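You operate a simulated robot arm through the tools that you are given. There is no shell and no other tool. Be economical: measure what you need, move in short steps, check, and stop when the job is done.

The job below is to be done with a simulated robot arm. You get a single attempt, and the scene is never put back.

## Task
Centre the foil on feeder A: both guides to 505, then zero the counter.
Fine: open the pinch before the guides move and shut it after.

Only the result counts: the job must be done as asked and must still hold three seconds after the hand-in. Knocking over, shifting, dropping, spilling or breaking anything else fails it.

## Robot
A 7-joint arm with a two-finger parallel gripper, fixed in place. Base frame: the origin is at the foot of the arm, x ahead of it, y to its left, z up. Readings come in m, degrees, newtons and seconds.
With the tool pointing down near the work surface it reaches from about 0.12 to 0.64 m from the base axis. Its first joint turns from -66.0 to 66.0 degrees. Payload 2.4 kg.
The TCP is the grasp point between the finger pads, 0.03 m short of the fingertips. In the tool frame z runs along the fingers and y along their closing line. The gripper opens to 0.094 m. The fingers are 0.028 m wide and 0.01 m thick; the gripper's body (0.05 by 0.096 m) begins 0.055 m behind the TCP.
Orientation is that of the tool frame in the base frame, as a unit quaternion [w, x, y, z]. With the fingers straight down and closing along the base's y, the tool's x points along the base's -x, its y along +y and its z along -z.

## Interface
- The arm moves only by the tool drive_tool. Its argument "steps" is a list of rows, each a list of 3 entries, a list of its own where there are three numbers: the turn, a rotation vector about the tool's x, y, z in degrees, then the shift along the tool's x, y, z in m, then the closure, from 0 (fully open) to 1 (shut). In form: [[[rx, ry, rz], [dx, dy, dz], grip], ...]. A call has 1 to 10 rows; each row is the pose to reach, as a shift and turn from the pose commanded when the call began, along the tool's axes at that moment. Each row takes 0.2 s and may step no farther than 0.05 m and 8.6 degrees from the row before; otherwise, or with a gripper value out of range, the whole call is refused. A pose out of reach is approached as far as the arm can. The call stops where the force on the tool passes 70 N (or 10 N more than at its start, if that is more) or the arm is blocked; 0.2 s more then pass. The fingers move at their own pace (about 0.153 m/s each) and stop on an object; they squeeze with about 45 N. The grip force told is the motor's: it shows also when the fingers shut on nothing. Time passes only in rows, and 0.2 s behind the last, so rows that repeat a pose let the fingers close. The reply holds the time, the measured pose of the TCP, the force on the tool along the base axes, the opening and the grip force, in the units named above and with some noise, with the torque about the TCP (base axes, N m) and any sound that the robot's microphone picked up.
- Cameras (640 x 400 px; columns grow to the right, rows downward): "scene" is fixed at [0.0604, 0.4951, 1.4521]; the picture's right is [-0.49, -0.87, 0.00], its down [-0.43, 0.24, -0.87] and it looks along [0.76, -0.43, -0.49] (base axes); focal length 311 px, centre (320, 200). "wrist" rides on the gripper at [0.076, 0.014, -0.103] in the tool frame; the picture's right is [-0.18, 0.98, 0.00], its down [-0.75, -0.14, -0.64] and it looks along [-0.63, -0.12, 0.77] (tool axes); focal length 243 px, centre (320, 200). There is no depth. A picture from a camera that has moved, and an enlarged one, comes with that camera's place and axes in the base frame and with its lens.
- capture(camera): a new picture of that camera. No time passes.
- enlarge(camera, box): a new picture of the part [left, top, right, bottom] of that camera's present view, enlarged. No time passes.
- finish_job(): hands the job in; it is judged then, once.

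Work in short steps. Places have to be worked out from the pictures, the camera data and where the tool is seen: move nearer, look again, correct. Check each grasp and each placing, and mend what went wrong. You have 120 turns and 64 pictures in all, those below and enlarged ones among them. Open the gripper and draw the arm clear of the work before you hand the job in, unless the task says otherwise; then end with one line.

The tools are called after ">>>" by a JSON object that holds its "fn" and its "kwargs". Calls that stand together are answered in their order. drive_tool: Moves the arm, as the interface text tells. Its arguments: {"type":"object","properties":{"steps":{"type":"array","items":{"type":"array"}}},"required":["steps"]} The other tools are called the same way: capture (camera) takes a picture; enlarge (camera, box) takes an enlarged picture of a part of a camera's view; finish_job () hands the job in.

At the start:

```text
t: 0.0
position: [0.4593, 0.0153, 1.2497]
ee_rot: [0.0, -0.001, 1.0, 0.0]
ft_force: [1.0, 0.0, -0.5]
ft_torque: [0.0, 0.03, 0.01]
finger_gap: 0.094
finger_force: 0.1
```

scene: 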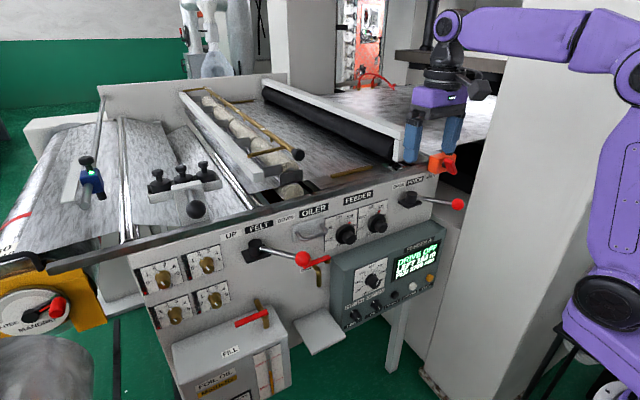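
wrist: 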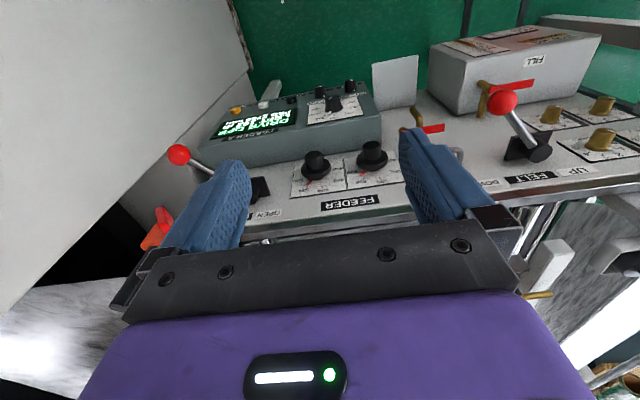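

I'll look closely at the feeder panel and the console first.

>>> {"fn": "enlarge", "kwargs": {"camera": "scene", "box": [320, 140, 480, 240]}}

>>> {"fn": "enlarge", "kwargs": {"camera": "scene", "box": [320, 230, 464, 330]}}

>>> {"fn": "enlarge", "kwargs": {"camera": "wrist", "box": [150, 70, 430, 245]}}

```text
4.00 times, centred on (400, 190) of scene
camera zoom: at [0.0604, 0.4951, 1.4521], right [-0.49, -0.87, 0.0], down [-0.43, 0.24, -0.87], along [0.76, -0.43, -0.49], focal length 1245 px, centre (0, 240)
```

zoom: 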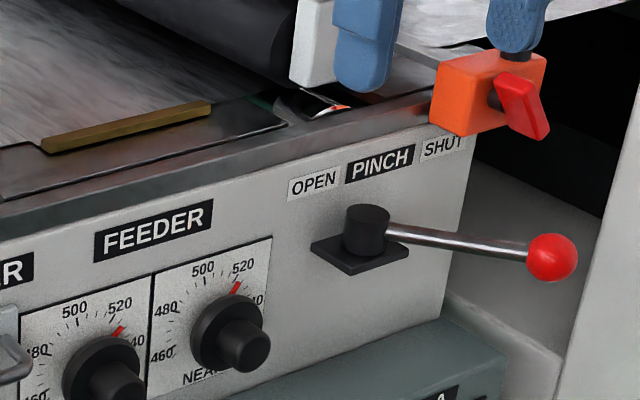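

```text
4.00 times, centred on (392, 280) of scene
camera zoom: at [0.0604, 0.4951, 1.4521], right [-0.49, -0.87, 0.0], down [-0.43, 0.24, -0.87], along [0.76, -0.43, -0.49], focal length 1245 px, centre (32, -120)
```

zoom: 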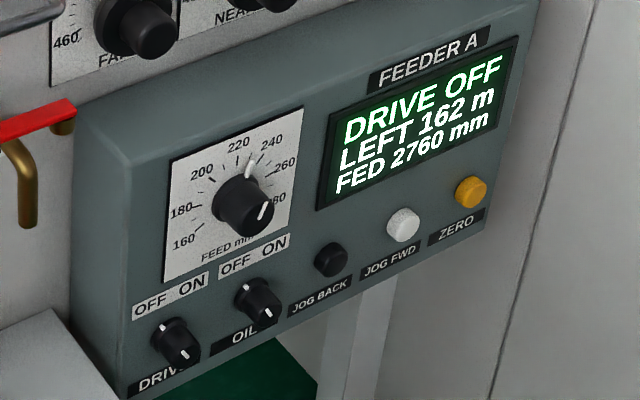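

```text
2.29 times, centred on (290, 158) of wrist
camera zoom: at [0.3819, 0.0301, 1.355], right [0.18, 0.98, 0.0], down [0.75, -0.14, 0.64], along [0.63, -0.12, -0.77], focal length 555 px, centre (389, 297)
```

zoom: 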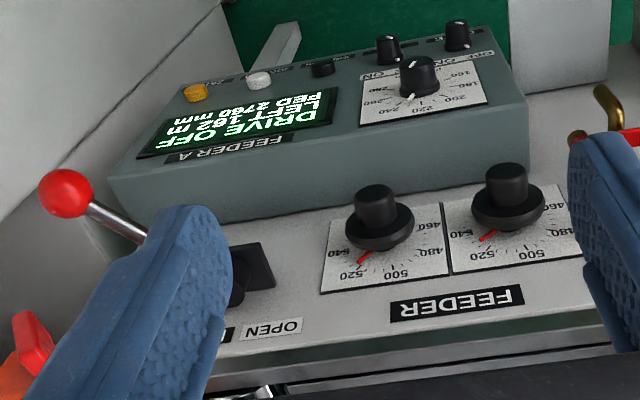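

The pinch lever (now at SHUT) is on a vertical pivot with its ball near (0.53, -0.22, 1.01). The panel is vertical at x≈0.645, with the dials at z≈0.96 reading about 530. I'll zoom in on both to get the details.

>>> {"fn": "enlarge", "kwargs": {"camera": "scene", "box": [322, 195, 402, 245]}}

>>> {"fn": "enlarge", "kwargs": {"camera": "scene", "box": [390, 165, 470, 215]}}

```text
8.00 times, centred on (362, 220) of scene
camera zoom: at [0.0604, 0.4951, 1.4521], right [-0.49, -0.87, 0.0], down [-0.43, 0.24, -0.87], along [0.76, -0.43, -0.49], focal length 2490 px, centre (-16, 40)
```

zoom: 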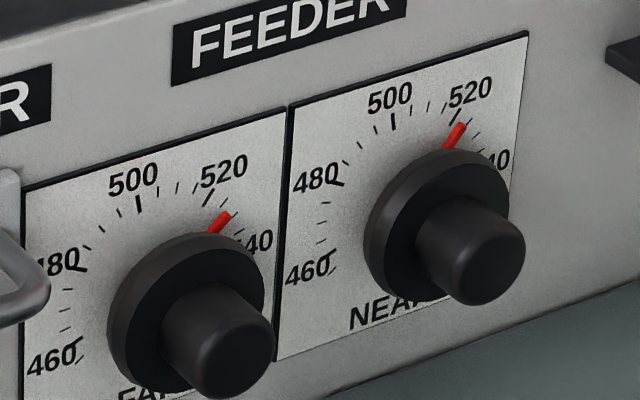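

```text
8.00 times, centred on (430, 190) of scene
camera zoom: at [0.0604, 0.4951, 1.4521], right [-0.49, -0.87, 0.0], down [-0.43, 0.24, -0.87], along [0.76, -0.43, -0.49], focal length 2490 px, centre (-560, 280)
```

zoom: 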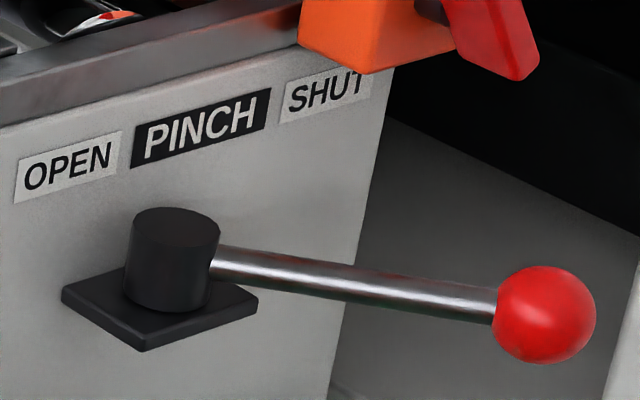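

From triangulation, the pinch pivot is near (0.617, -0.12), the ball is at (0.53, -0.22, 1.013), and there is an orange clamp above and behind it. I'll back off and go lower toward the pinch side for a better wrist view.

>>> {"fn": "drive_tool", "kwargs": {"steps": [[[0, 0, 0], [0.025, -0.03, 0.02], 0], [[0, 0, 0], [0.05, -0.06, 0.04], 0], [[0, 0, 0], [0.075, -0.09, 0.05], 0], [[0, 0, 0], [0.1, -0.12, 0.06], 0]]}}

>>> {"fn": "capture", "kwargs": {"camera": "wrist"}}

>>> {"fn": "capture", "kwargs": {"camera": "scene"}}

```text
t: 1.0
position: [0.3603, -0.1024, 1.1885]
ee_rot: [0.0, 0.0, 1.0, 0.0]
ft_force: [-0.4, 1.4, -0.2]
ft_torque: [0.0, 0.02, -0.09]
finger_gap: 0.094
finger_force: 0.1
```

```text
56 pictures are left
camera wrist: at [0.2831, -0.0892, 1.2929], right [0.18, 0.98, 0.0], down [0.75, -0.14, 0.64], along [0.63, -0.12, -0.77], focal length 243 px, centre (320, 200)
```

wrist: 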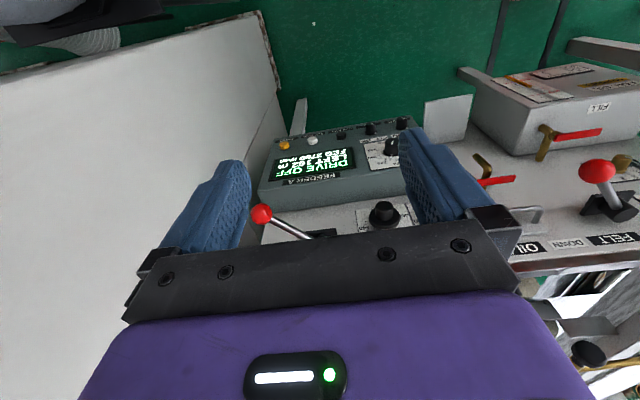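

```text
55 pictures are left
```

scene: 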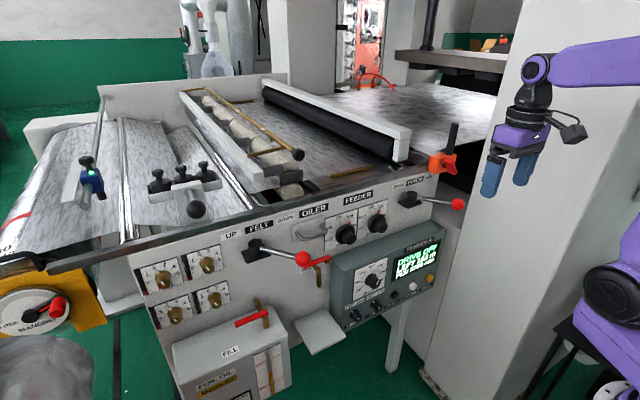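

The pillar wall is at about y = -0.36, so the ball is clear of it. I'll zoom in on the orange clamp and lever from both cameras before approaching.

>>> {"fn": "enlarge", "kwargs": {"camera": "scene", "box": [390, 115, 486, 225]}}

>>> {"fn": "enlarge", "kwargs": {"camera": "wrist", "box": [240, 110, 420, 240]}}

```text
3.64 times, centred on (438, 170) of scene
camera zoom: at [0.0604, 0.4951, 1.4521], right [-0.49, -0.87, 0.0], down [-0.43, 0.24, -0.87], along [0.76, -0.43, -0.49], focal length 1132 px, centre (-109, 309)
```

zoom: 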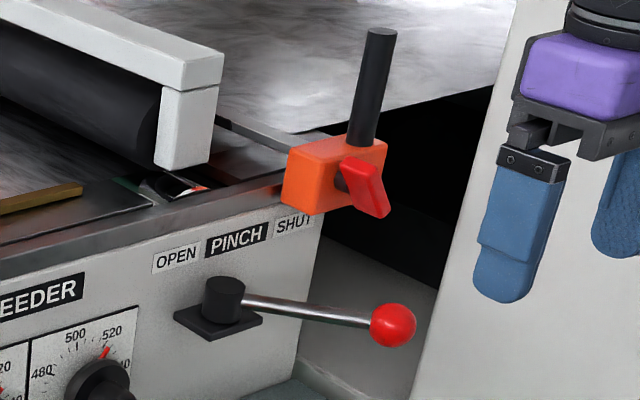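

```text
3.08 times, centred on (330, 175) of wrist
camera zoom: at [0.2831, -0.0892, 1.2929], right [0.18, 0.98, 0.0], down [0.75, -0.14, 0.64], along [0.63, -0.12, -0.77], focal length 746 px, centre (289, 277)
```

zoom: 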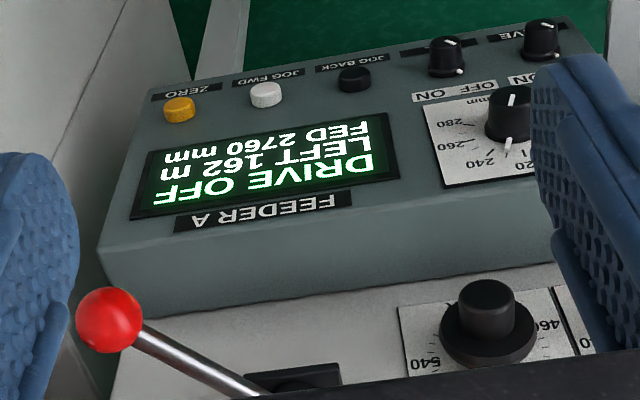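

The ball is near (0.54, -0.23, 1.00). I'll pitch the tool 45° forward with the fingers shut and move to the wall side of the ball, standing off, so I can push the lever toward OPEN.

>>> {"fn": "drive_tool", "kwargs": {"steps": [[[0, -7.5, 0], [-0.005, -0.03, 0.01], 1], [[0, -15, 0], [-0.01, -0.06, 0.02], 1], [[0, -22.5, 0], [-0.02, -0.09, 0.03], 1], [[0, -30, 0], [-0.03, -0.12, 0.05], 1], [[0, -37.5, 0], [-0.05, -0.15, 0.07], 1], [[0, -45, 0], [-0.06, -0.17, 0.09], 1]]}}

>>> {"fn": "capture", "kwargs": {"camera": "wrist"}}

>>> {"fn": "capture", "kwargs": {"camera": "scene"}}

```text
t: 2.4
position: [0.4182, -0.2747, 1.1005]
ee_rot: [0.382, 0.001, 0.924, -0.001]
ft_force: [-0.4, -0.4, -0.8]
ft_torque: [-0.03, 0.03, 0.03]
finger_gap: 0.0
finger_force: 33.3
```

```text
52 pictures are left
camera wrist: at [0.291, -0.2606, 1.1209], right [0.13, 0.98, 0.13], down [0.08, -0.14, 0.99], along [0.99, -0.12, -0.1], focal length 243 px, centre (320, 200)
```

wrist: 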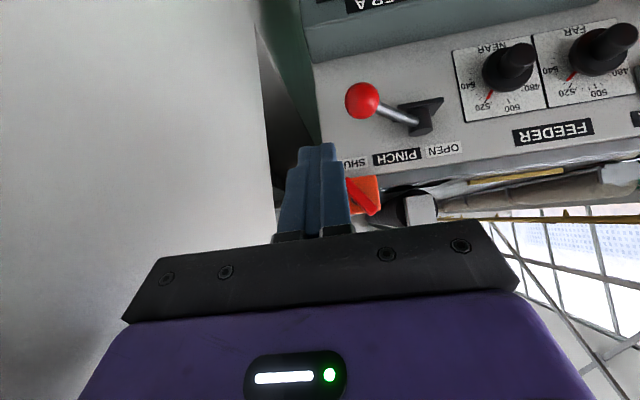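

```text
51 pictures are left
```

scene: 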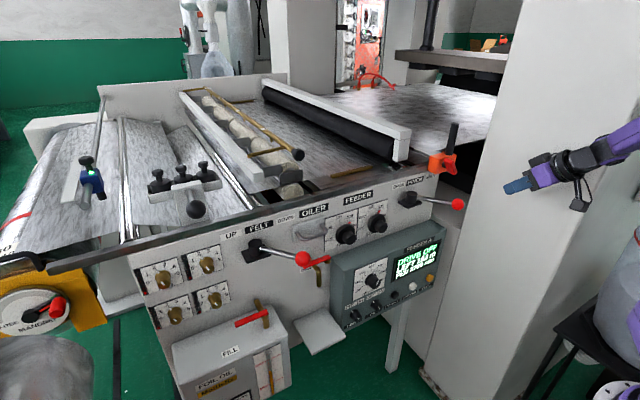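

The better view puts the ball at (0.542, -0.233, 1.000), the pivot at about (0.632, -0.14), the wall at y≈-0.352 and the panel at x≈0.665. I'll slide the closed fingertips in beside the ball on the wall side.

>>> {"fn": "drive_tool", "kwargs": {"steps": [[[0, 0, 0], [-0.005, 0.003, 0.04], 1], [[0, 0, 0], [-0.01, 0.004, 0.08], 1], [[0, 0, 0], [-0.015, 0.004, 0.115], 1], [[0, 0, 0], [-0.0166, 0.004, 0.147], 1]]}}

>>> {"fn": "capture", "kwargs": {"camera": "wrist"}}

```text
t: 3.4
position: [0.5364, -0.2727, 1.0087]
ee_rot: [0.383, 0.0, 0.924, 0.0]
ft_force: [-0.1, 0.2, -0.8]
ft_torque: [-0.01, -0.02, 0.0]
finger_gap: 0.0002
finger_force: 32.9
```

```text
50 pictures are left
camera wrist: at [0.4091, -0.2585, 1.0285], right [0.13, 0.98, 0.13], down [0.08, -0.14, 0.99], along [0.99, -0.12, -0.1], focal length 243 px, centre (320, 200)
```

wrist: 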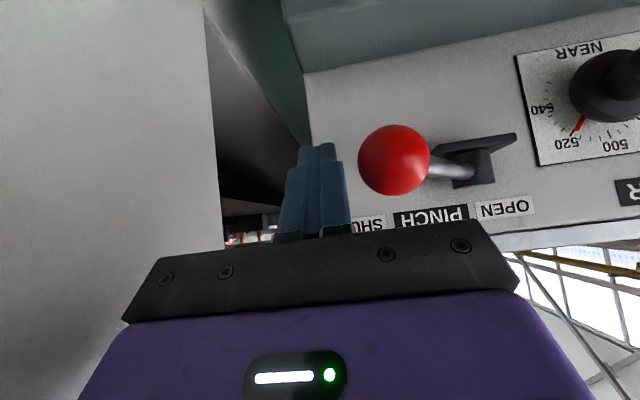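

The ball is where I expected. Now I push it along its arc about three quarters of the way toward OPEN, then check.

>>> {"fn": "drive_tool", "kwargs": {"steps": [[[0, 0, 0], [0.006, 0.015, -0.006], 1], [[0, 0, 0], [0.0177, 0.038, -0.0177], 1], [[0, 0, 0], [0.024, 0.055, -0.024], 1], [[0, 0, 0], [0.0269, 0.07, -0.0269], 1], [[0, 0, 0], [0.03, 0.087, -0.03], 1], [[0, 0, 0], [0.03, 0.104, -0.03], 1], [[0, 0, 0], [0.03, 0.121, -0.03], 1], [[0, 0, 0], [0.0269, 0.138, -0.0269], 1]]}}

>>> {"fn": "capture", "kwargs": {"camera": "wrist"}}

```text
t: 5.2
position: [0.4961, -0.1314, 1.0093]
ee_rot: [0.381, 0.0, 0.925, 0.0]
ft_force: [-7.4, -10.0, -6.3]
ft_torque: [-0.13, 0.17, -0.12]
finger_gap: 0.0
finger_force: 33.0
```

```text
49 pictures are left
camera wrist: at [0.3685, -0.1175, 1.0291], right [0.13, 0.98, 0.13], down [0.08, -0.14, 0.99], along [0.99, -0.12, -0.1], focal length 243 px, centre (320, 200)
```

wrist: 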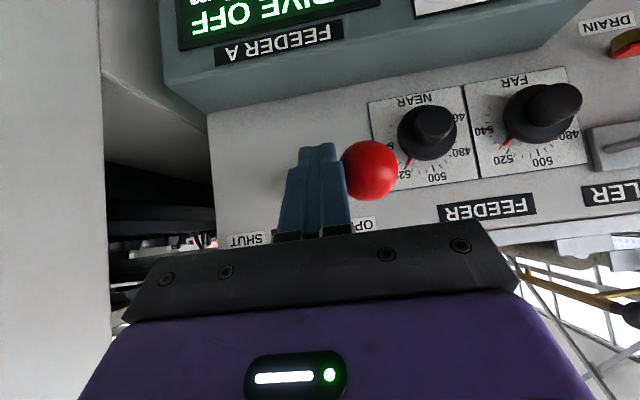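

The lever follows with about 12 N of force. I'll keep going along the arc to the mirror position and watch the force.

>>> {"fn": "drive_tool", "kwargs": {"steps": [[[0, 0, 0], [-0.004, 0.015, 0.004], 1], [[0, 0, 0], [-0.0103, 0.0295, 0.0103], 1], [[0, 0, 0], [-0.018, 0.044, 0.018], 1], [[0, 0, 0], [-0.025, 0.0565, 0.025], 1]]}}

>>> {"fn": "enlarge", "kwargs": {"camera": "scene", "box": [340, 165, 460, 240]}}

```text
t: 6.2
position: [0.5207, -0.0945, 1.0043]
ee_rot: [0.373, 0.02, 0.928, -0.011]
ft_force: [-7.6, -5.8, 2.3]
ft_torque: [0.05, -0.05, 0.09]
finger_gap: 0.0
finger_force: 33.1
stopped in row 4: the force on the tool passed its limit at 77 N (the readings are from after the stop); the commanded pose is now the measured one
```

```text
5.33 times, centred on (400, 202) of scene
camera zoom: at [0.0601, 0.495, 1.4522], right [-0.49, -0.87, 0.0], down [-0.43, 0.24, -0.87], along [0.76, -0.43, -0.49], focal length 1660 px, centre (-107, 187)
```

zoom: 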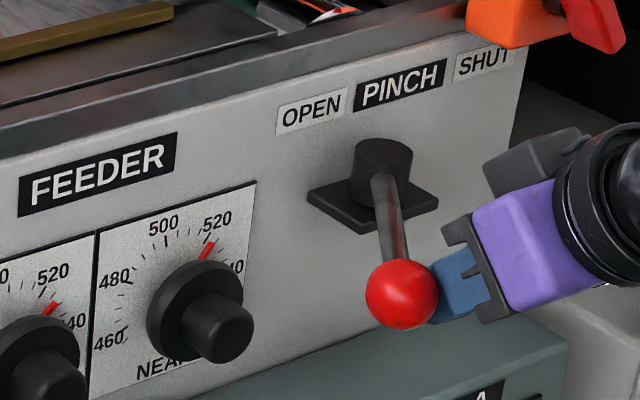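

The force rose to 77 N with the lever near the mirror angle, so this is probably the OPEN end stop. I'll back the fingers off and see whether the lever stays put.

>>> {"fn": "drive_tool", "kwargs": {"steps": [[[0, 0, 0], [0, -0.02, -0.01], 1], [[0, 0, 0], [0, -0.03, -0.05], 1], [[0, 0, 0], [0, -0.03, -0.09], 1], [[0, 0, 0], [0, -0.03, -0.13], 1]]}}

>>> {"fn": "capture", "kwargs": {"camera": "wrist"}}

>>> {"fn": "enlarge", "kwargs": {"camera": "scene", "box": [310, 165, 470, 265]}}

```text
t: 7.2
position: [0.4319, -0.1169, 1.0996]
ee_rot: [0.374, 0.017, 0.927, -0.009]
ft_force: [-0.6, 0.0, 0.0]
ft_torque: [0.01, 0.01, -0.04]
finger_gap: 0.0
finger_force: 33.3
```

```text
47 pictures are left
camera wrist: at [0.3057, -0.0997, 1.1215], right [0.17, 0.98, 0.12], down [0.09, -0.14, 0.99], along [0.98, -0.16, -0.12], focal length 243 px, centre (320, 200)
```

wrist: 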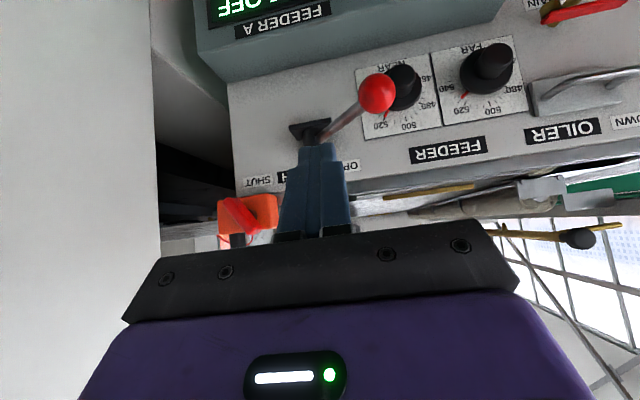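

```text
4.00 times, centred on (390, 215) of scene
camera zoom: at [0.0604, 0.4951, 1.4521], right [-0.49, -0.87, 0.0], down [-0.43, 0.24, -0.87], along [0.76, -0.43, -0.49], focal length 1245 px, centre (40, 140)
```

zoom: 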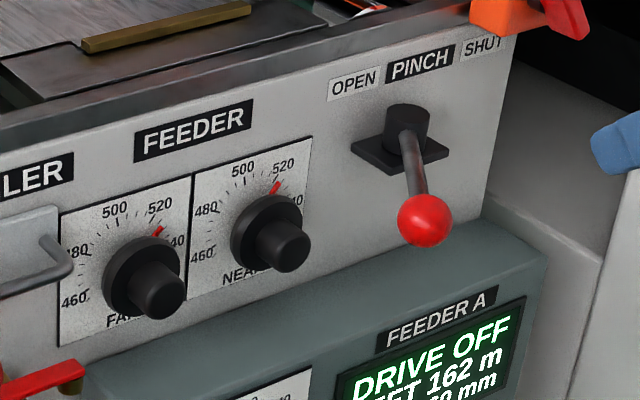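

The lever stays at OPEN, with the ball at (0.539, -0.068), symmetric about the pivot. The knob caps are at about (0.617, 0.084, 0.942) for FAR and (0.617, -0.022, 0.943) for NEAR. I'll level the tool to point straight at the panel and stand off in front of FAR with the gripper open.

>>> {"fn": "drive_tool", "kwargs": {"steps": [[[-0.36, -7.69, -0.11], [0.0103, 0.0335, 0.0178], 0.5], [[-0.72, -15.38, -0.22], [0.0206, 0.067, 0.0357], 0.3], [[-1.08, -23.1, -0.33], [0.0309, 0.1005, 0.0535], 0.1], [[-1.45, -30.8, -0.45], [0.0412, 0.134, 0.0713], 0], [[-1.81, -38.5, -0.56], [0.0515, 0.1675, 0.089], 0], [[-2.17, -46.15, -0.67], [0.0618, 0.201, 0.107], 0]]}}

>>> {"fn": "capture", "kwargs": {"camera": "wrist"}}

>>> {"fn": "capture", "kwargs": {"camera": "scene"}}

```text
t: 8.6
position: [0.5278, 0.0486, 1.0198]
ee_rot: [0.7, 0.036, 0.711, 0.046]
ft_force: [0.9, 0.2, -0.5]
ft_torque: [-0.01, 0.0, 0.01]
finger_gap: 0.0941
finger_force: 0.1
out of reach, approached as far as the arm can: row 4, 5, 6
```

```text
45 pictures are left
camera wrist: at [0.4239, 0.0701, 0.9486], right [-0.01, 0.96, 0.3], down [-0.63, -0.24, 0.74], along [0.78, -0.18, 0.6], focal length 243 px, centre (320, 200)
```

wrist: 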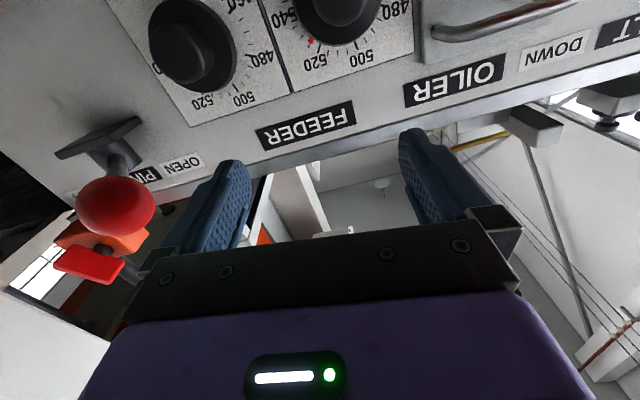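

```text
44 pictures are left
```

scene: 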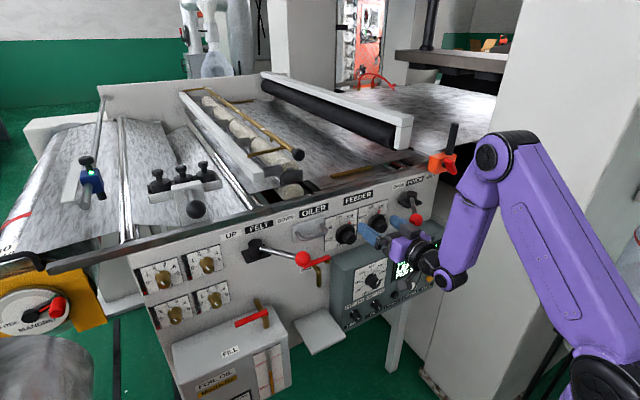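

The level pose can't be reached that close to the base, so the arm stopped a little off. Further forward it should be reachable. I'll move to 3 cm in front of FAR with the fingers level, pre-rolled 25° clockwise and opened to about 55 mm.

>>> {"fn": "drive_tool", "kwargs": {"steps": [[[0.2, -0.2, 4.6], [0.02, 0.0065, 0.007], 0.4], [[0.4, -0.45, 9.2], [0.04, 0.013, 0.014], 0.4], [[0.6, -0.7, 13.8], [0.06, 0.0195, 0.021], 0.4], [[0.8, -0.9, 18.35], [0.08, 0.026, 0.0285], 0.4], [[0.8, -0.9, 18.35], [0.08, 0.026, 0.0285], 0.4]]}}

>>> {"fn": "capture", "kwargs": {"camera": "wrist"}}

>>> {"fn": "enlarge", "kwargs": {"camera": "scene", "box": [310, 175, 470, 275]}}

```text
t: 9.8
position: [0.5458, 0.0465, 0.9426]
ee_rot: [0.687, 0.145, 0.693, 0.16]
ft_force: [0.0, 0.3, 0.6]
ft_torque: [0.0, -0.02, 0.01]
finger_gap: 0.0563
finger_force: 0.0
out of reach, approached as far as the arm can: row 1, 2, 3, 4, 5
```

```text
43 pictures are left
camera wrist: at [0.442, 0.089, 0.8816], right [-0.01, 0.81, 0.58], down [-0.63, -0.46, 0.63], along [0.78, -0.36, 0.52], focal length 243 px, centre (320, 200)
```

wrist: 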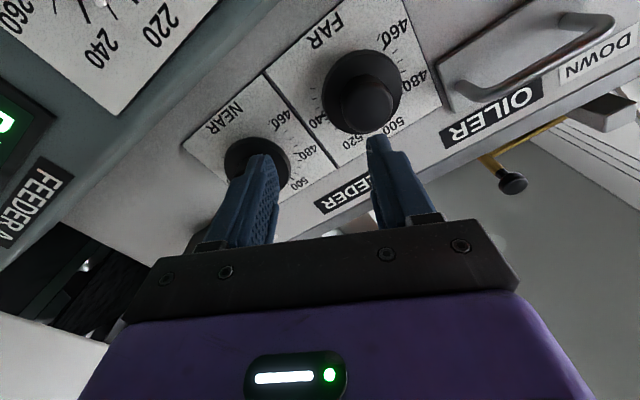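

```text
4.00 times, centred on (390, 225) of scene
camera zoom: at [0.0604, 0.4951, 1.4521], right [-0.49, -0.87, 0.0], down [-0.43, 0.24, -0.87], along [0.76, -0.43, -0.49], focal length 1245 px, centre (40, 100)
```

zoom: 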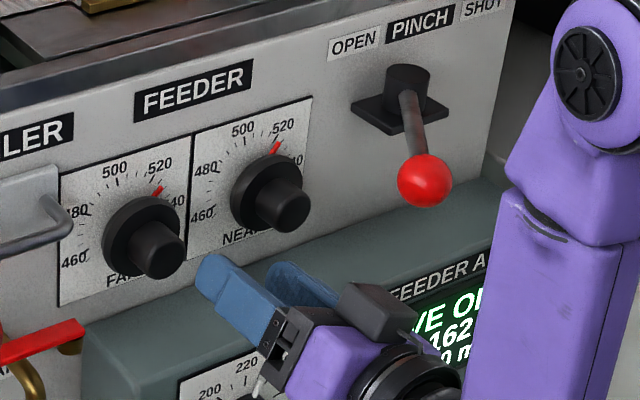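

The level orientation was reached but y stopped 4 cm short, so a wrist limit is in the way. I'll use a 30°-down pitch instead and later turn the knob by rotating about the base x axis. First I check that this pose is reachable in front of FAR.

>>> {"fn": "drive_tool", "kwargs": {"steps": [[[1.3, 4.9, -4.0], [-0.009, 0.008, -0.015], 0.4], [[2.6, 9.8, -8.0], [-0.016, 0.018, -0.015], 0.4], [[3.9, 14.7, -12.1], [-0.022, 0.028, -0.015], 0.4], [[5.2, 19.5, -16.1], [-0.027, 0.038, -0.015], 0.4], [[6.5, 24.4, -20.2], [-0.032, 0.048, -0.015], 0.4], [[7.77, 29.2, -24.2], [-0.036, 0.0585, -0.0153], 0.4]]}}

>>> {"fn": "capture", "kwargs": {"camera": "wrist"}}

```text
t: 11.2
position: [0.5305, 0.0564, 1.0067]
ee_rot: [0.497, 0.007, 0.868, 0.002]
ft_force: [0.0, -0.7, 0.8]
ft_torque: [-0.01, -0.02, -0.02]
finger_gap: 0.0565
finger_force: 0.0
out of reach, approached as far as the arm can: row 2, 3, 4, 5, 6
```

```text
41 pictures are left
camera wrist: at [0.4035, 0.0713, 0.9959], right [0.1, 0.98, 0.17], down [-0.17, -0.15, 0.97], along [0.98, -0.13, 0.15], focal length 243 px, centre (320, 200)
```

wrist: 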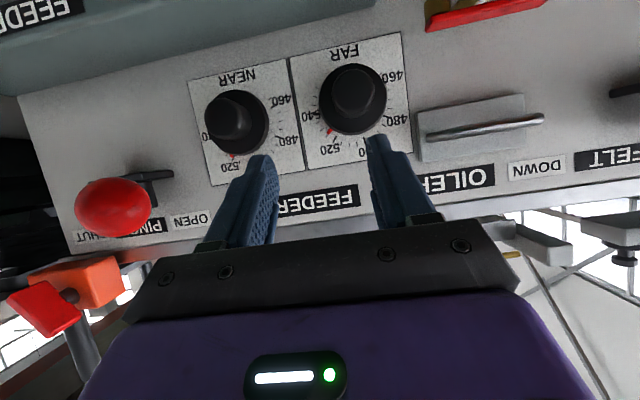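

y is still limited. The arm may be stuck against a joint limit in this posture, so I'll back out to tool-down further left and then re-pitch from there.

>>> {"fn": "drive_tool", "kwargs": {"steps": [[[0, 7.5, 0], [-0.008, 0.0, -0.02], 0.4], [[0, 15, 0], [-0.016, 0.0, -0.04], 0.4], [[0, 22.5, 0], [-0.024, 0.0, -0.06], 0.4], [[0, 30, 0], [-0.032, 0.01, -0.08], 0.4], [[0, 37.5, 0], [-0.04, 0.02, -0.09], 0.4], [[0, 45, 0], [-0.048, 0.03, -0.1], 0.4], [[0, 52.5, 0], [-0.056, 0.04, -0.11], 0.4], [[0, 60, 0], [-0.063, 0.05, -0.117], 0.4]]}}

>>> {"fn": "capture", "kwargs": {"camera": "scene"}}

```text
t: 13.0
position: [0.4802, 0.0806, 1.0834]
ee_rot: [0.167, 0.01, 0.986, -0.024]
ft_force: [-0.2, 1.3, 0.6]
ft_torque: [-0.04, 0.0, -0.01]
finger_gap: 0.0564
finger_force: 0.0
out of reach, approached as far as the arm can: row 3, 4, 6, 7, 8
```

```text
40 pictures are left
```

scene: 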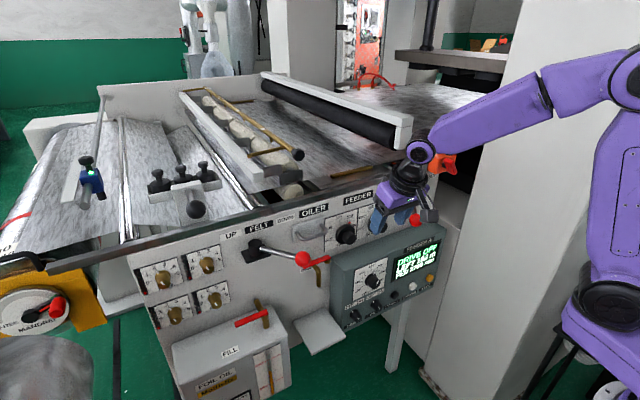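

The arm is still caught in that posture, so I'll go back up to a known-good tool-down pose near the centre.

>>> {"fn": "drive_tool", "kwargs": {"steps": [[[-0.5, 3.8, -0.2], [0.006, -0.016, -0.03], 0.4], [[-1.1, 7.6, -0.4], [0.012, -0.032, -0.06], 0.4], [[-1.6, 11.4, -0.7], [0.019, -0.048, -0.09], 0.4], [[-2.2, 15.2, -0.9], [0.025, -0.064, -0.12], 0.4], [[-2.7, 19, -1.1], [0.031, -0.08, -0.155], 0.4], [[-2.7, 19, -1.1], [0.031, -0.08, -0.155], 0.4]]}}

>>> {"fn": "capture", "kwargs": {"camera": "scene"}}

```text
t: 14.4
position: [0.392, 0.0203, 1.1974]
ee_rot: [0.08, 0.002, 0.99, -0.113]
ft_force: [-0.5, -0.4, -0.6]
ft_torque: [0.0, -0.03, 0.01]
finger_gap: 0.0567
finger_force: 0.1
out of reach, approached as far as the arm can: row 1, 2, 3, 4, 5, 6
```

```text
39 pictures are left
```

scene: 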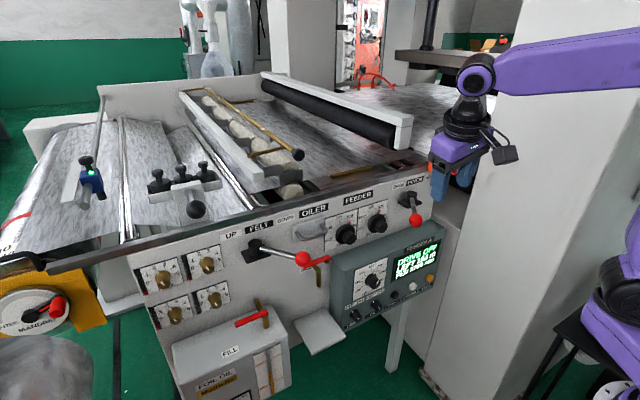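

I need to know whether deltas count from the unreached command or from the measured pose. A zero-shift row will tell.

>>> {"fn": "drive_tool", "kwargs": {"steps": [[[0, 0, 0], [0, 0, 0], 0.4]]}}

```text
t: 14.8
position: [0.3929, 0.02, 1.1986]
ee_rot: [0.08, 0.0, 0.99, -0.114]
ft_force: [-0.6, -0.3, 0.6]
ft_torque: [-0.01, 0.04, -0.01]
finger_gap: 0.0564
finger_force: 0.1
```

The commanded pose is the reached one, so some joint sits at its limit. I'll move back toward -y and tool-down, where the arm was comfortable before.

>>> {"fn": "drive_tool", "kwargs": {"steps": [[[-2.7, 1.9, 0], [0.007, -0.024, 0.004], 0.4], [[-5.3, 3.7, 0], [0.014, -0.047, 0.009], 0.4], [[-8, 5.6, 0], [0.021, -0.07, 0.013], 0.4], [[-10.6, 7.4, 0], [0.028, -0.094, 0.018], 0.4], [[-13.3, 9.3, 0], [0.0347, -0.1175, 0.022], 0.4]]}}

>>> {"fn": "capture", "kwargs": {"camera": "scene"}}

```text
t: 16.0
position: [0.3657, -0.0953, 1.1673]
ee_rot: [0.038, -0.012, 0.991, -0.129]
ft_force: [0.1, -8.8, 0.1]
ft_torque: [0.67, 0.03, -0.01]
finger_gap: 0.0563
finger_force: 0.2
out of reach, approached as far as the arm can: row 1, 2, 3, 4, 5
```

```text
38 pictures are left
```

scene: 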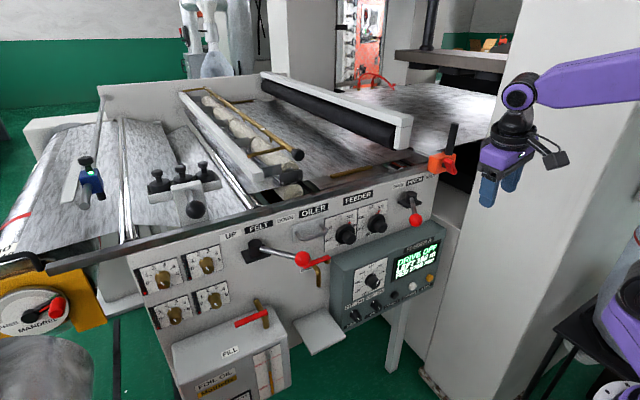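

The position matched but the tool still leans about 15° toward -y. I'll try correcting only the orientation with repeated rows, to see whether the arm converges or is truly blocked.

>>> {"fn": "drive_tool", "kwargs": {"steps": [[[-7, 2, 0.7], [0, 0, 0], 0.4], [[-14.7, 4.3, 1.4], [0, 0, 0], 0.4], [[-14.7, 4.3, 1.4], [0, 0, 0], 0.4], [[-14.7, 4.3, 1.4], [0, 0, 0], 0.4], [[-14.7, 4.3, 1.4], [0, 0, 0], 0.4], [[-14.7, 4.3, 1.4], [0, 0, 0], 0.4]]}}

```text
t: 17.4
position: [0.3659, -0.1004, 1.1678]
ee_rot: [0.036, 0.001, 0.991, -0.128]
ft_force: [-0.1, -0.9, -0.2]
ft_torque: [0.01, 0.01, 0.01]
finger_gap: 0.0564
finger_force: 0.0
out of reach, approached as far as the arm can: row 1, 2, 3, 4, 5, 6
```

My reading is that the forearm roll flipped near its limit when the hand lined up with the forearm, so positions further left need a slight yaw toward +y. I'll re-pitch to 30° below level near y = 0.02 in this posture.

>>> {"fn": "drive_tool", "kwargs": {"steps": [[[-1.7, -6.9, 0.9], [-0.012, 0.02, 0.012], 0.4], [[-3.3, -13.9, 1.9], [-0.027, 0.04, 0.026], 0.4], [[-5, -20.8, 2.8], [-0.043, 0.06, 0.04], 0.4], [[-6.6, -27.8, 3.7], [-0.06, 0.08, 0.055], 0.4], [[-8.3, -34.7, 4.7], [-0.076, 0.1, 0.07], 0.4], [[-10, -41.7, 5.6], [-0.092, 0.12, 0.085], 0.4], [[-11.6, -48.6, 6.6], [-0.108, 0.137, 0.099], 0.4], [[-13.3, -55.6, 7.5], [-0.1246, 0.1525, 0.112], 0.4]]}}

```text
t: 19.2
position: [0.499, 0.0188, 1.0298]
ee_rot: [0.501, -0.001, 0.866, -0.001]
ft_force: [-0.1, 0.2, -0.2]
ft_torque: [-0.06, -0.03, -0.01]
finger_gap: 0.0563
finger_force: 0.0
```

That pose was reached without trouble. Now I go level with an 8° yaw toward +y and 25° of clockwise roll, standing off FAR.

>>> {"fn": "drive_tool", "kwargs": {"steps": [[[-2.4, -4.6, 3.7], [0.008, 0.009, 0.014], 0.4], [[-4.7, -9.2, 7.4], [0.016, 0.018, 0.029], 0.4], [[-7.1, -13.9, 11.2], [0.024, 0.027, 0.043], 0.4], [[-9.5, -18.5, 14.9], [0.031, 0.036, 0.057], 0.4], [[-11.8, -23.1, 18.6], [0.039, 0.045, 0.072], 0.4], [[-14.2, -27.7, 22.3], [0.047, 0.054, 0.086], 0.4]]}}

>>> {"fn": "capture", "kwargs": {"camera": "wrist"}}

>>> {"fn": "enlarge", "kwargs": {"camera": "scene", "box": [310, 185, 438, 265]}}

```text
t: 20.6
position: [0.5516, 0.0728, 0.9444]
ee_rot: [0.679, 0.103, 0.698, 0.202]
ft_force: [0.0, -0.1, -0.2]
ft_torque: [-0.01, 0.03, 0.01]
finger_gap: 0.0562
finger_force: 0.1
```

```text
37 pictures are left
camera wrist: at [0.4436, 0.1025, 0.8835], right [-0.12, 0.81, 0.58], down [-0.57, -0.53, 0.62], along [0.81, -0.26, 0.52], focal length 243 px, centre (320, 200)
```

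wrist: 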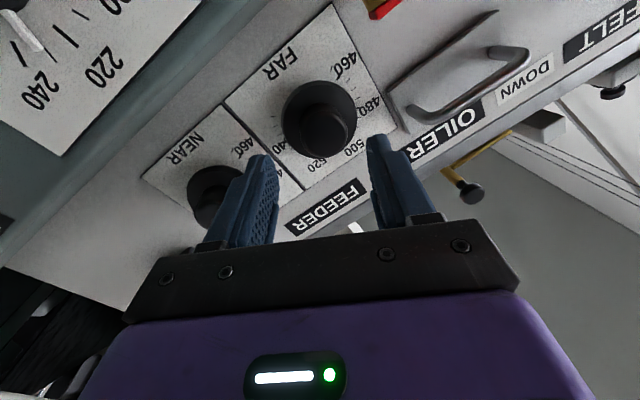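

```text
5.00 times, centred on (374, 225) of scene
camera zoom: at [0.0604, 0.4951, 1.4521], right [-0.49, -0.87, 0.0], down [-0.43, 0.24, -0.87], along [0.76, -0.43, -0.49], focal length 1556 px, centre (50, 75)
```

zoom: 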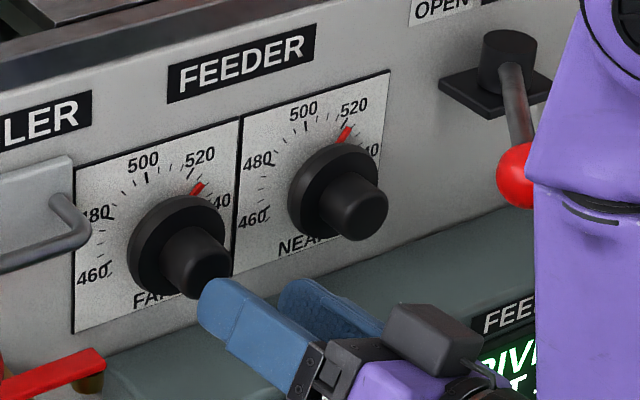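

The pose was reached and the knob lies nearly on the tool axis. I'll zoom in to measure the remaining offset before closing in.

>>> {"fn": "enlarge", "kwargs": {"camera": "wrist", "box": [240, 60, 400, 180]}}

```text
3.33 times, centred on (320, 120) of wrist
camera zoom: at [0.4436, 0.1025, 0.8835], right [-0.12, 0.81, 0.58], down [-0.57, -0.53, 0.62], along [0.81, -0.26, 0.52], focal length 809 px, centre (320, 467)
```

zoom: 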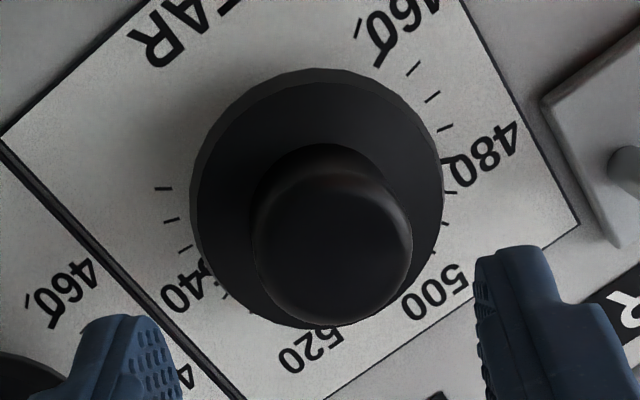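

The knob is about 3 mm to the tool's +y side and has a diameter of roughly 34 mm. I'll shift by 3 mm, advance 5 cm, then close on it.

>>> {"fn": "drive_tool", "kwargs": {"steps": [[[0, 0, 0], [0, 0.003, 0.02], 0.4], [[0, 0, 0], [0, 0.003, 0.04], 0.4], [[0, 0, 0], [0, 0.003, 0.05], 0.4]]}}

>>> {"fn": "capture", "kwargs": {"camera": "wrist"}}

>>> {"fn": "enlarge", "kwargs": {"camera": "scene", "box": [310, 185, 438, 265]}}

```text
t: 21.4
position: [0.5977, 0.0806, 0.9469]
ee_rot: [0.678, 0.103, 0.7, 0.199]
ft_force: [-50.1, -6.7, 12.5]
ft_torque: [0.09, -0.05, -1.4]
finger_gap: 0.0536
finger_force: 0.2
```

```text
34 pictures are left
camera wrist: at [0.4891, 0.1097, 0.8855], right [-0.11, 0.81, 0.58], down [-0.57, -0.53, 0.63], along [0.81, -0.26, 0.52], focal length 243 px, centre (320, 200)
```

wrist: 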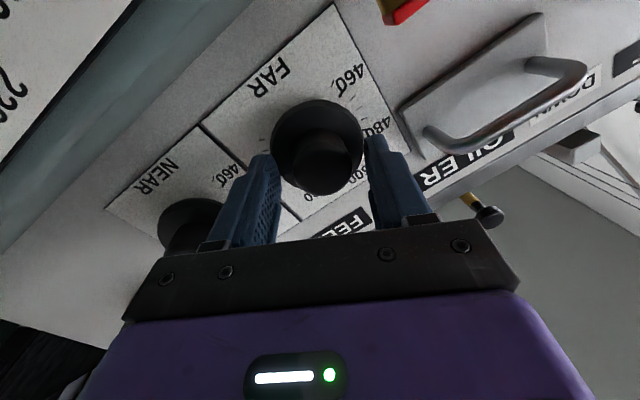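

```text
5.00 times, centred on (374, 225) of scene
camera zoom: at [0.0587, 0.4949, 1.4522], right [-0.49, -0.87, 0.0], down [-0.43, 0.24, -0.87], along [0.76, -0.43, -0.49], focal length 1556 px, centre (50, 75)
```

zoom: 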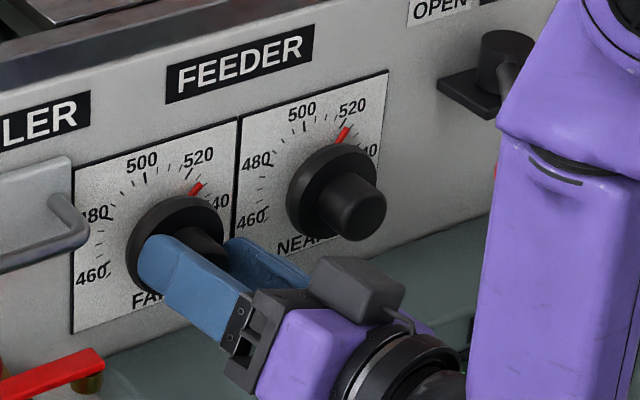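

There are 50 N against the flange, so a fingertip is touching it. I'll back off 5 mm and then close on the knob.

>>> {"fn": "drive_tool", "kwargs": {"steps": [[[0, 0, 0], [0, 0, -0.005], 0.4], [[0, 0, 0], [0, 0, -0.006], 0.6], [[0, 0, 0], [0, 0, -0.006], 1], [[0, 0, 0], [0, 0, -0.006], 1]]}}

>>> {"fn": "enlarge", "kwargs": {"camera": "scene", "box": [310, 185, 438, 265]}}

```text
t: 22.4
position: [0.5939, 0.0811, 0.9476]
ee_rot: [0.679, 0.104, 0.698, 0.201]
ft_force: [19.6, 1.4, 0.5]
ft_torque: [0.01, 0.78, -0.54]
finger_gap: 0.0348
finger_force: 45.2
```

```text
5.00 times, centred on (374, 225) of scene
camera zoom: at [0.0609, 0.4952, 1.452], right [-0.49, -0.87, 0.0], down [-0.43, 0.24, -0.87], along [0.76, -0.43, -0.49], focal length 1556 px, centre (50, 75)
```

zoom: 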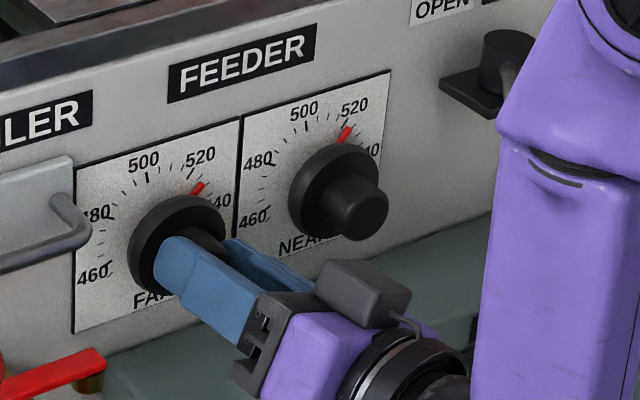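

The grip is firm with a 34.8 mm gap. I'll turn the knob 30° counter-clockwise about the base x axis and check the pointer.

>>> {"fn": "drive_tool", "kwargs": {"steps": [[[0.41, 0.96, -7.43], [0, 0, 0], 1], [[0.82, 1.92, -14.86], [0, 0, 0], 1], [[1.24, 2.88, -22.3], [0, 0, 0], 1], [[1.65, 3.84, -29.7], [0, 0, 0], 1]]}}

>>> {"fn": "enlarge", "kwargs": {"camera": "scene", "box": [316, 192, 396, 242]}}

```text
t: 23.4
position: [0.595, 0.0819, 0.9501]
ee_rot: [0.685, -0.078, 0.724, 0.013]
ft_force: [17.1, 5.1, 14.7]
ft_torque: [0.13, -0.21, -0.57]
finger_gap: 0.035
finger_force: 45.2
```

```text
8.00 times, centred on (356, 217) of scene
camera zoom: at [0.0606, 0.4952, 1.452], right [-0.49, -0.87, 0.0], down [-0.43, 0.24, -0.87], along [0.76, -0.43, -0.49], focal length 2490 px, centre (32, 64)
```

zoom: 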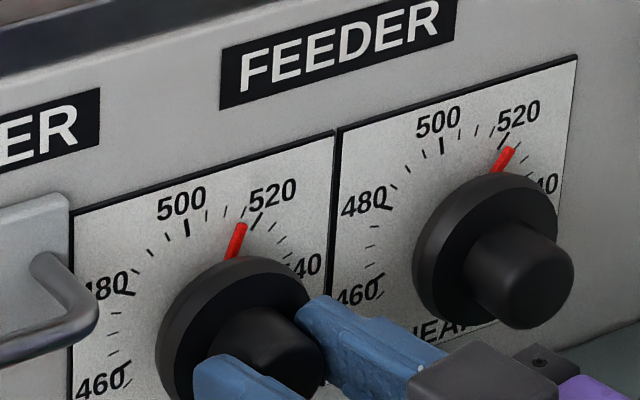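

FAR has moved to about 516. I'll turn it another 24° the same way.

>>> {"fn": "drive_tool", "kwargs": {"steps": [[[0.41, 1.0, -7.9], [0, 0, 0], 1], [[0.82, 2.05, -15.8], [0, 0, 0], 1], [[1.2, 3.1, -23.8], [0, 0, 0], 1]]}}

>>> {"fn": "enlarge", "kwargs": {"camera": "scene", "box": [328, 208, 368, 233]}}

```text
t: 24.2
position: [0.595, 0.0828, 0.9495]
ee_rot: [0.656, -0.22, 0.709, -0.136]
ft_force: [11.6, 12.3, 18.1]
ft_torque: [0.1, -0.8, -0.37]
finger_gap: 0.0348
finger_force: 44.8
```

```text
16.00 times, centred on (348, 220) of scene
camera zoom: at [0.0603, 0.4954, 1.452], right [-0.49, -0.87, 0.0], down [-0.43, 0.24, -0.87], along [0.76, -0.43, -0.49], focal length 4979 px, centre (-128, -128)
```

zoom: 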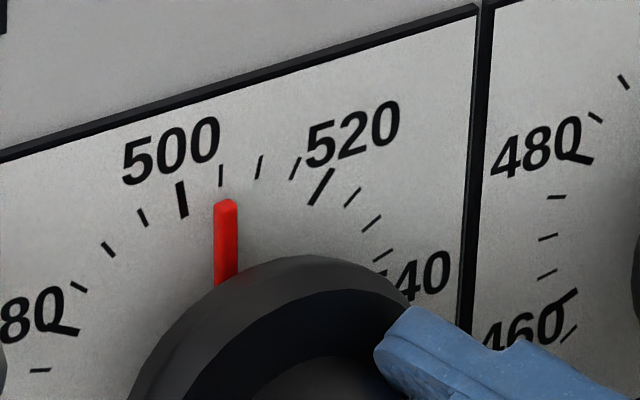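

The pointer is close to 505, but the scene view has parallax because the pointer is raised off the plate. I'll release, back off and check from the front with the wrist camera.

>>> {"fn": "drive_tool", "kwargs": {"steps": [[[0, 0, 0], [0, 0, 0], 0.4], [[0, 0, 0], [0, 0, 0], 0.4], [[0, 0, 0], [0, 0, -0.03], 0.4], [[0, 0, 0], [0, 0, -0.055], 0.4]]}}

>>> {"fn": "enlarge", "kwargs": {"camera": "scene", "box": [328, 208, 368, 233]}}

>>> {"fn": "capture", "kwargs": {"camera": "wrist"}}

```text
t: 25.2
position: [0.538, 0.0756, 0.9534]
ee_rot: [0.652, -0.217, 0.714, -0.138]
ft_force: [-0.2, 0.4, -0.6]
ft_torque: [-0.01, -0.03, 0.04]
finger_gap: 0.0561
finger_force: 0.0
```

```text
16.00 times, centred on (348, 220) of scene
camera zoom: at [0.0604, 0.4951, 1.4521], right [-0.49, -0.87, 0.0], down [-0.43, 0.24, -0.87], along [0.76, -0.43, -0.49], focal length 4979 px, centre (-128, -128)
```

zoom: 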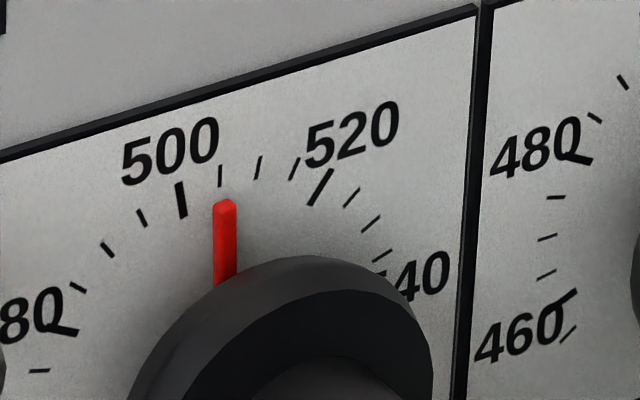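

```text
28 pictures are left
camera wrist: at [0.4297, 0.0412, 0.8942], right [-0.12, 0.94, -0.31], down [-0.57, 0.19, 0.8], along [0.81, 0.27, 0.52], focal length 243 px, centre (320, 200)
```

wrist: 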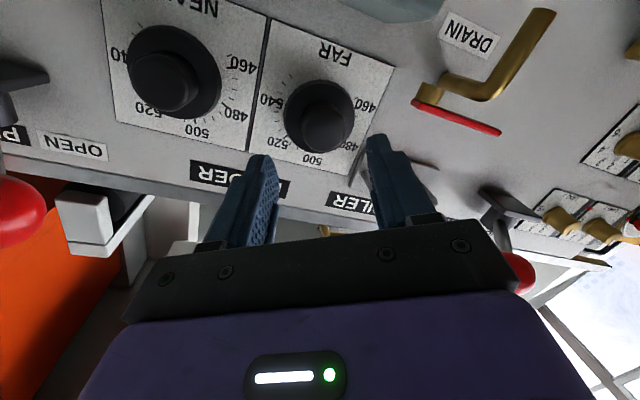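

It held after release. I'll raise the tool to the 30°-down pose for a frontal wrist view of both dials.

>>> {"fn": "drive_tool", "kwargs": {"steps": [[[-0.2, 4, 5], [-0.006, -0.013, -0.015], 0.4], [[-0.4, 8.1, 10], [-0.012, -0.026, -0.03], 0.4], [[-0.6, 12.1, 15], [-0.018, -0.039, -0.04], 0.4], [[-0.9, 16.1, 20], [-0.024, -0.053, -0.047], 0.4], [[-1.1, 20.2, 25], [-0.03, -0.066, -0.054], 0.4], [[-1.3, 24.2, 29.9], [-0.0367, -0.0788, -0.0611], 0.4]]}}

>>> {"fn": "capture", "kwargs": {"camera": "wrist"}}

```text
t: 26.6
position: [0.4906, 0.0198, 1.0295]
ee_rot: [0.499, -0.001, 0.867, 0.0]
ft_force: [-0.4, -0.3, -0.1]
ft_torque: [0.0, -0.02, 0.02]
finger_gap: 0.0563
finger_force: 0.0
```

```text
27 pictures are left
camera wrist: at [0.3638, 0.0322, 1.0167], right [0.09, 0.98, 0.16], down [-0.18, -0.14, 0.97], along [0.98, -0.12, 0.16], focal length 243 px, centre (320, 200)
```

wrist: 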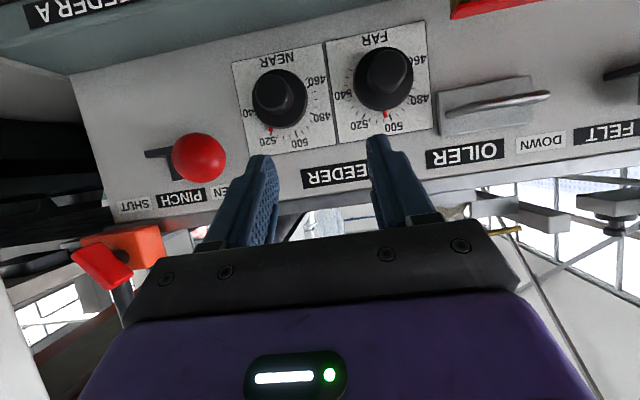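

>>> {"fn": "enlarge", "kwargs": {"camera": "wrist", "box": [352, 84, 432, 140]}}

>>> {"fn": "enlarge", "kwargs": {"camera": "wrist", "box": [240, 100, 320, 156]}}

```text
7.14 times, centred on (392, 112) of wrist
camera zoom: at [0.3638, 0.0322, 1.0167], right [0.09, 0.98, 0.16], down [-0.18, -0.14, 0.97], along [0.98, -0.12, 0.16], focal length 1733 px, centre (-194, 829)
```

zoom: 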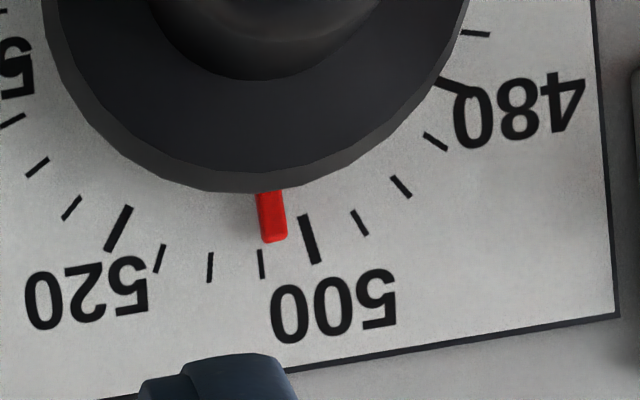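

```text
7.14 times, centred on (280, 128) of wrist
camera zoom: at [0.3638, 0.0322, 1.0167], right [0.09, 0.98, 0.16], down [-0.18, -0.14, 0.97], along [0.98, -0.12, 0.16], focal length 1733 px, centre (606, 714)
```

zoom: 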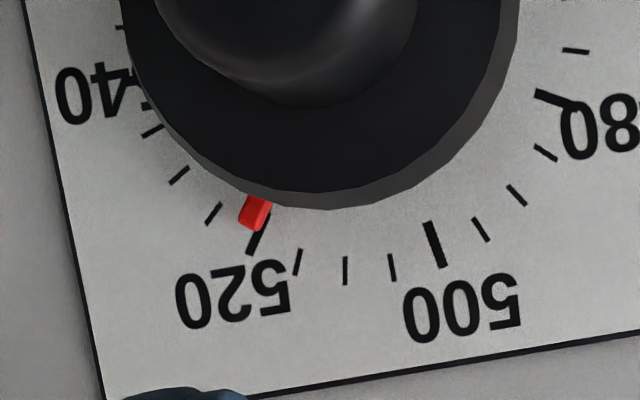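

FAR appears to be at about 503.8 after allowing for parallax, and NEAR at about 520.7. I'll shift so the camera is straight in front of FAR, with the fingers closed, for a parallax-free reading.

>>> {"fn": "drive_tool", "kwargs": {"steps": [[[0, 0, 0], [0, 0.018, 0], 1], [[0, 0, 0], [0, 0.035, 0], 1], [[0, 0, 0], [0, 0.035, 0], 1]]}}

>>> {"fn": "enlarge", "kwargs": {"camera": "wrist", "box": [306, 64, 402, 144]}}

```text
t: 27.4
position: [0.4909, 0.0543, 1.0294]
ee_rot: [0.5, -0.002, 0.866, 0.001]
ft_force: [0.0, -1.0, -0.5]
ft_torque: [0.0, -0.01, 0.0]
finger_gap: 0.0
finger_force: 33.3
```

```text
5.00 times, centred on (354, 104) of wrist
camera zoom: at [0.3631, 0.0681, 1.0161], right [0.09, 0.98, 0.16], down [-0.18, -0.14, 0.97], along [0.98, -0.11, 0.16], focal length 1213 px, centre (150, 680)
```

zoom: 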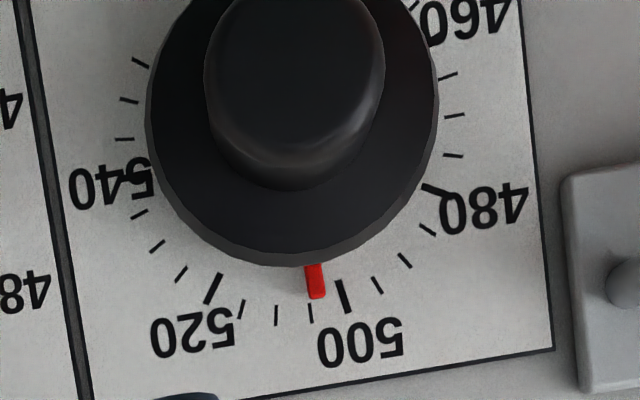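

Seen head-on, FAR reads about 504.0, so it needs roughly +1 unit (about 2.4° clockwise). I'll go back to a level standoff in front of FAR with zero roll.

>>> {"fn": "drive_tool", "kwargs": {"steps": [[[-1.6, -6, -0.4], [0.008, 0.0045, 0.017], 0.7], [[-3.1, -12, -0.8], [0.017, 0.009, 0.035], 0.4], [[-4.7, -18, -1.3], [0.025, 0.0136, 0.052], 0.4], [[-6.2, -24, -1.7], [0.034, 0.018, 0.07], 0.4], [[-7.8, -29.95, -2.1], [0.0418, 0.0227, 0.0865], 0.4], [[-7.8, -29.95, -2.1], [0.0418, 0.0227, 0.0865], 0.4]]}}

>>> {"fn": "enlarge", "kwargs": {"camera": "wrist", "box": [240, 60, 400, 180]}}

```text
t: 28.8
position: [0.5464, 0.0776, 0.9528]
ee_rot: [0.706, -0.051, 0.705, 0.05]
ft_force: [0.3, -0.3, -0.7]
ft_torque: [-0.02, 0.02, -0.02]
finger_gap: 0.0563
finger_force: 0.0
```

```text
3.33 times, centred on (320, 120) of wrist
camera zoom: at [0.4409, 0.0761, 0.8766], right [-0.14, 0.97, 0.18], down [-0.62, -0.23, 0.75], along [0.77, -0.01, 0.63], focal length 809 px, centre (320, 467)
```

zoom: 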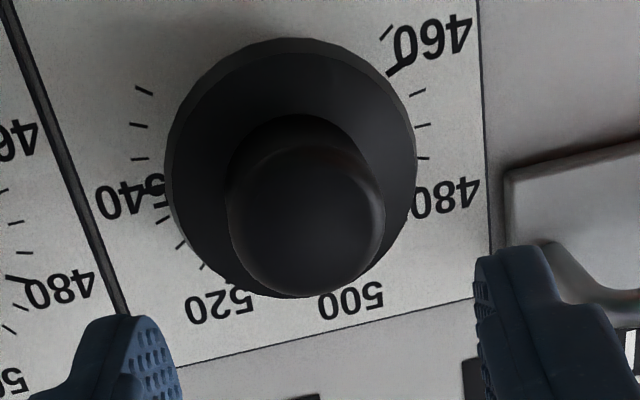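

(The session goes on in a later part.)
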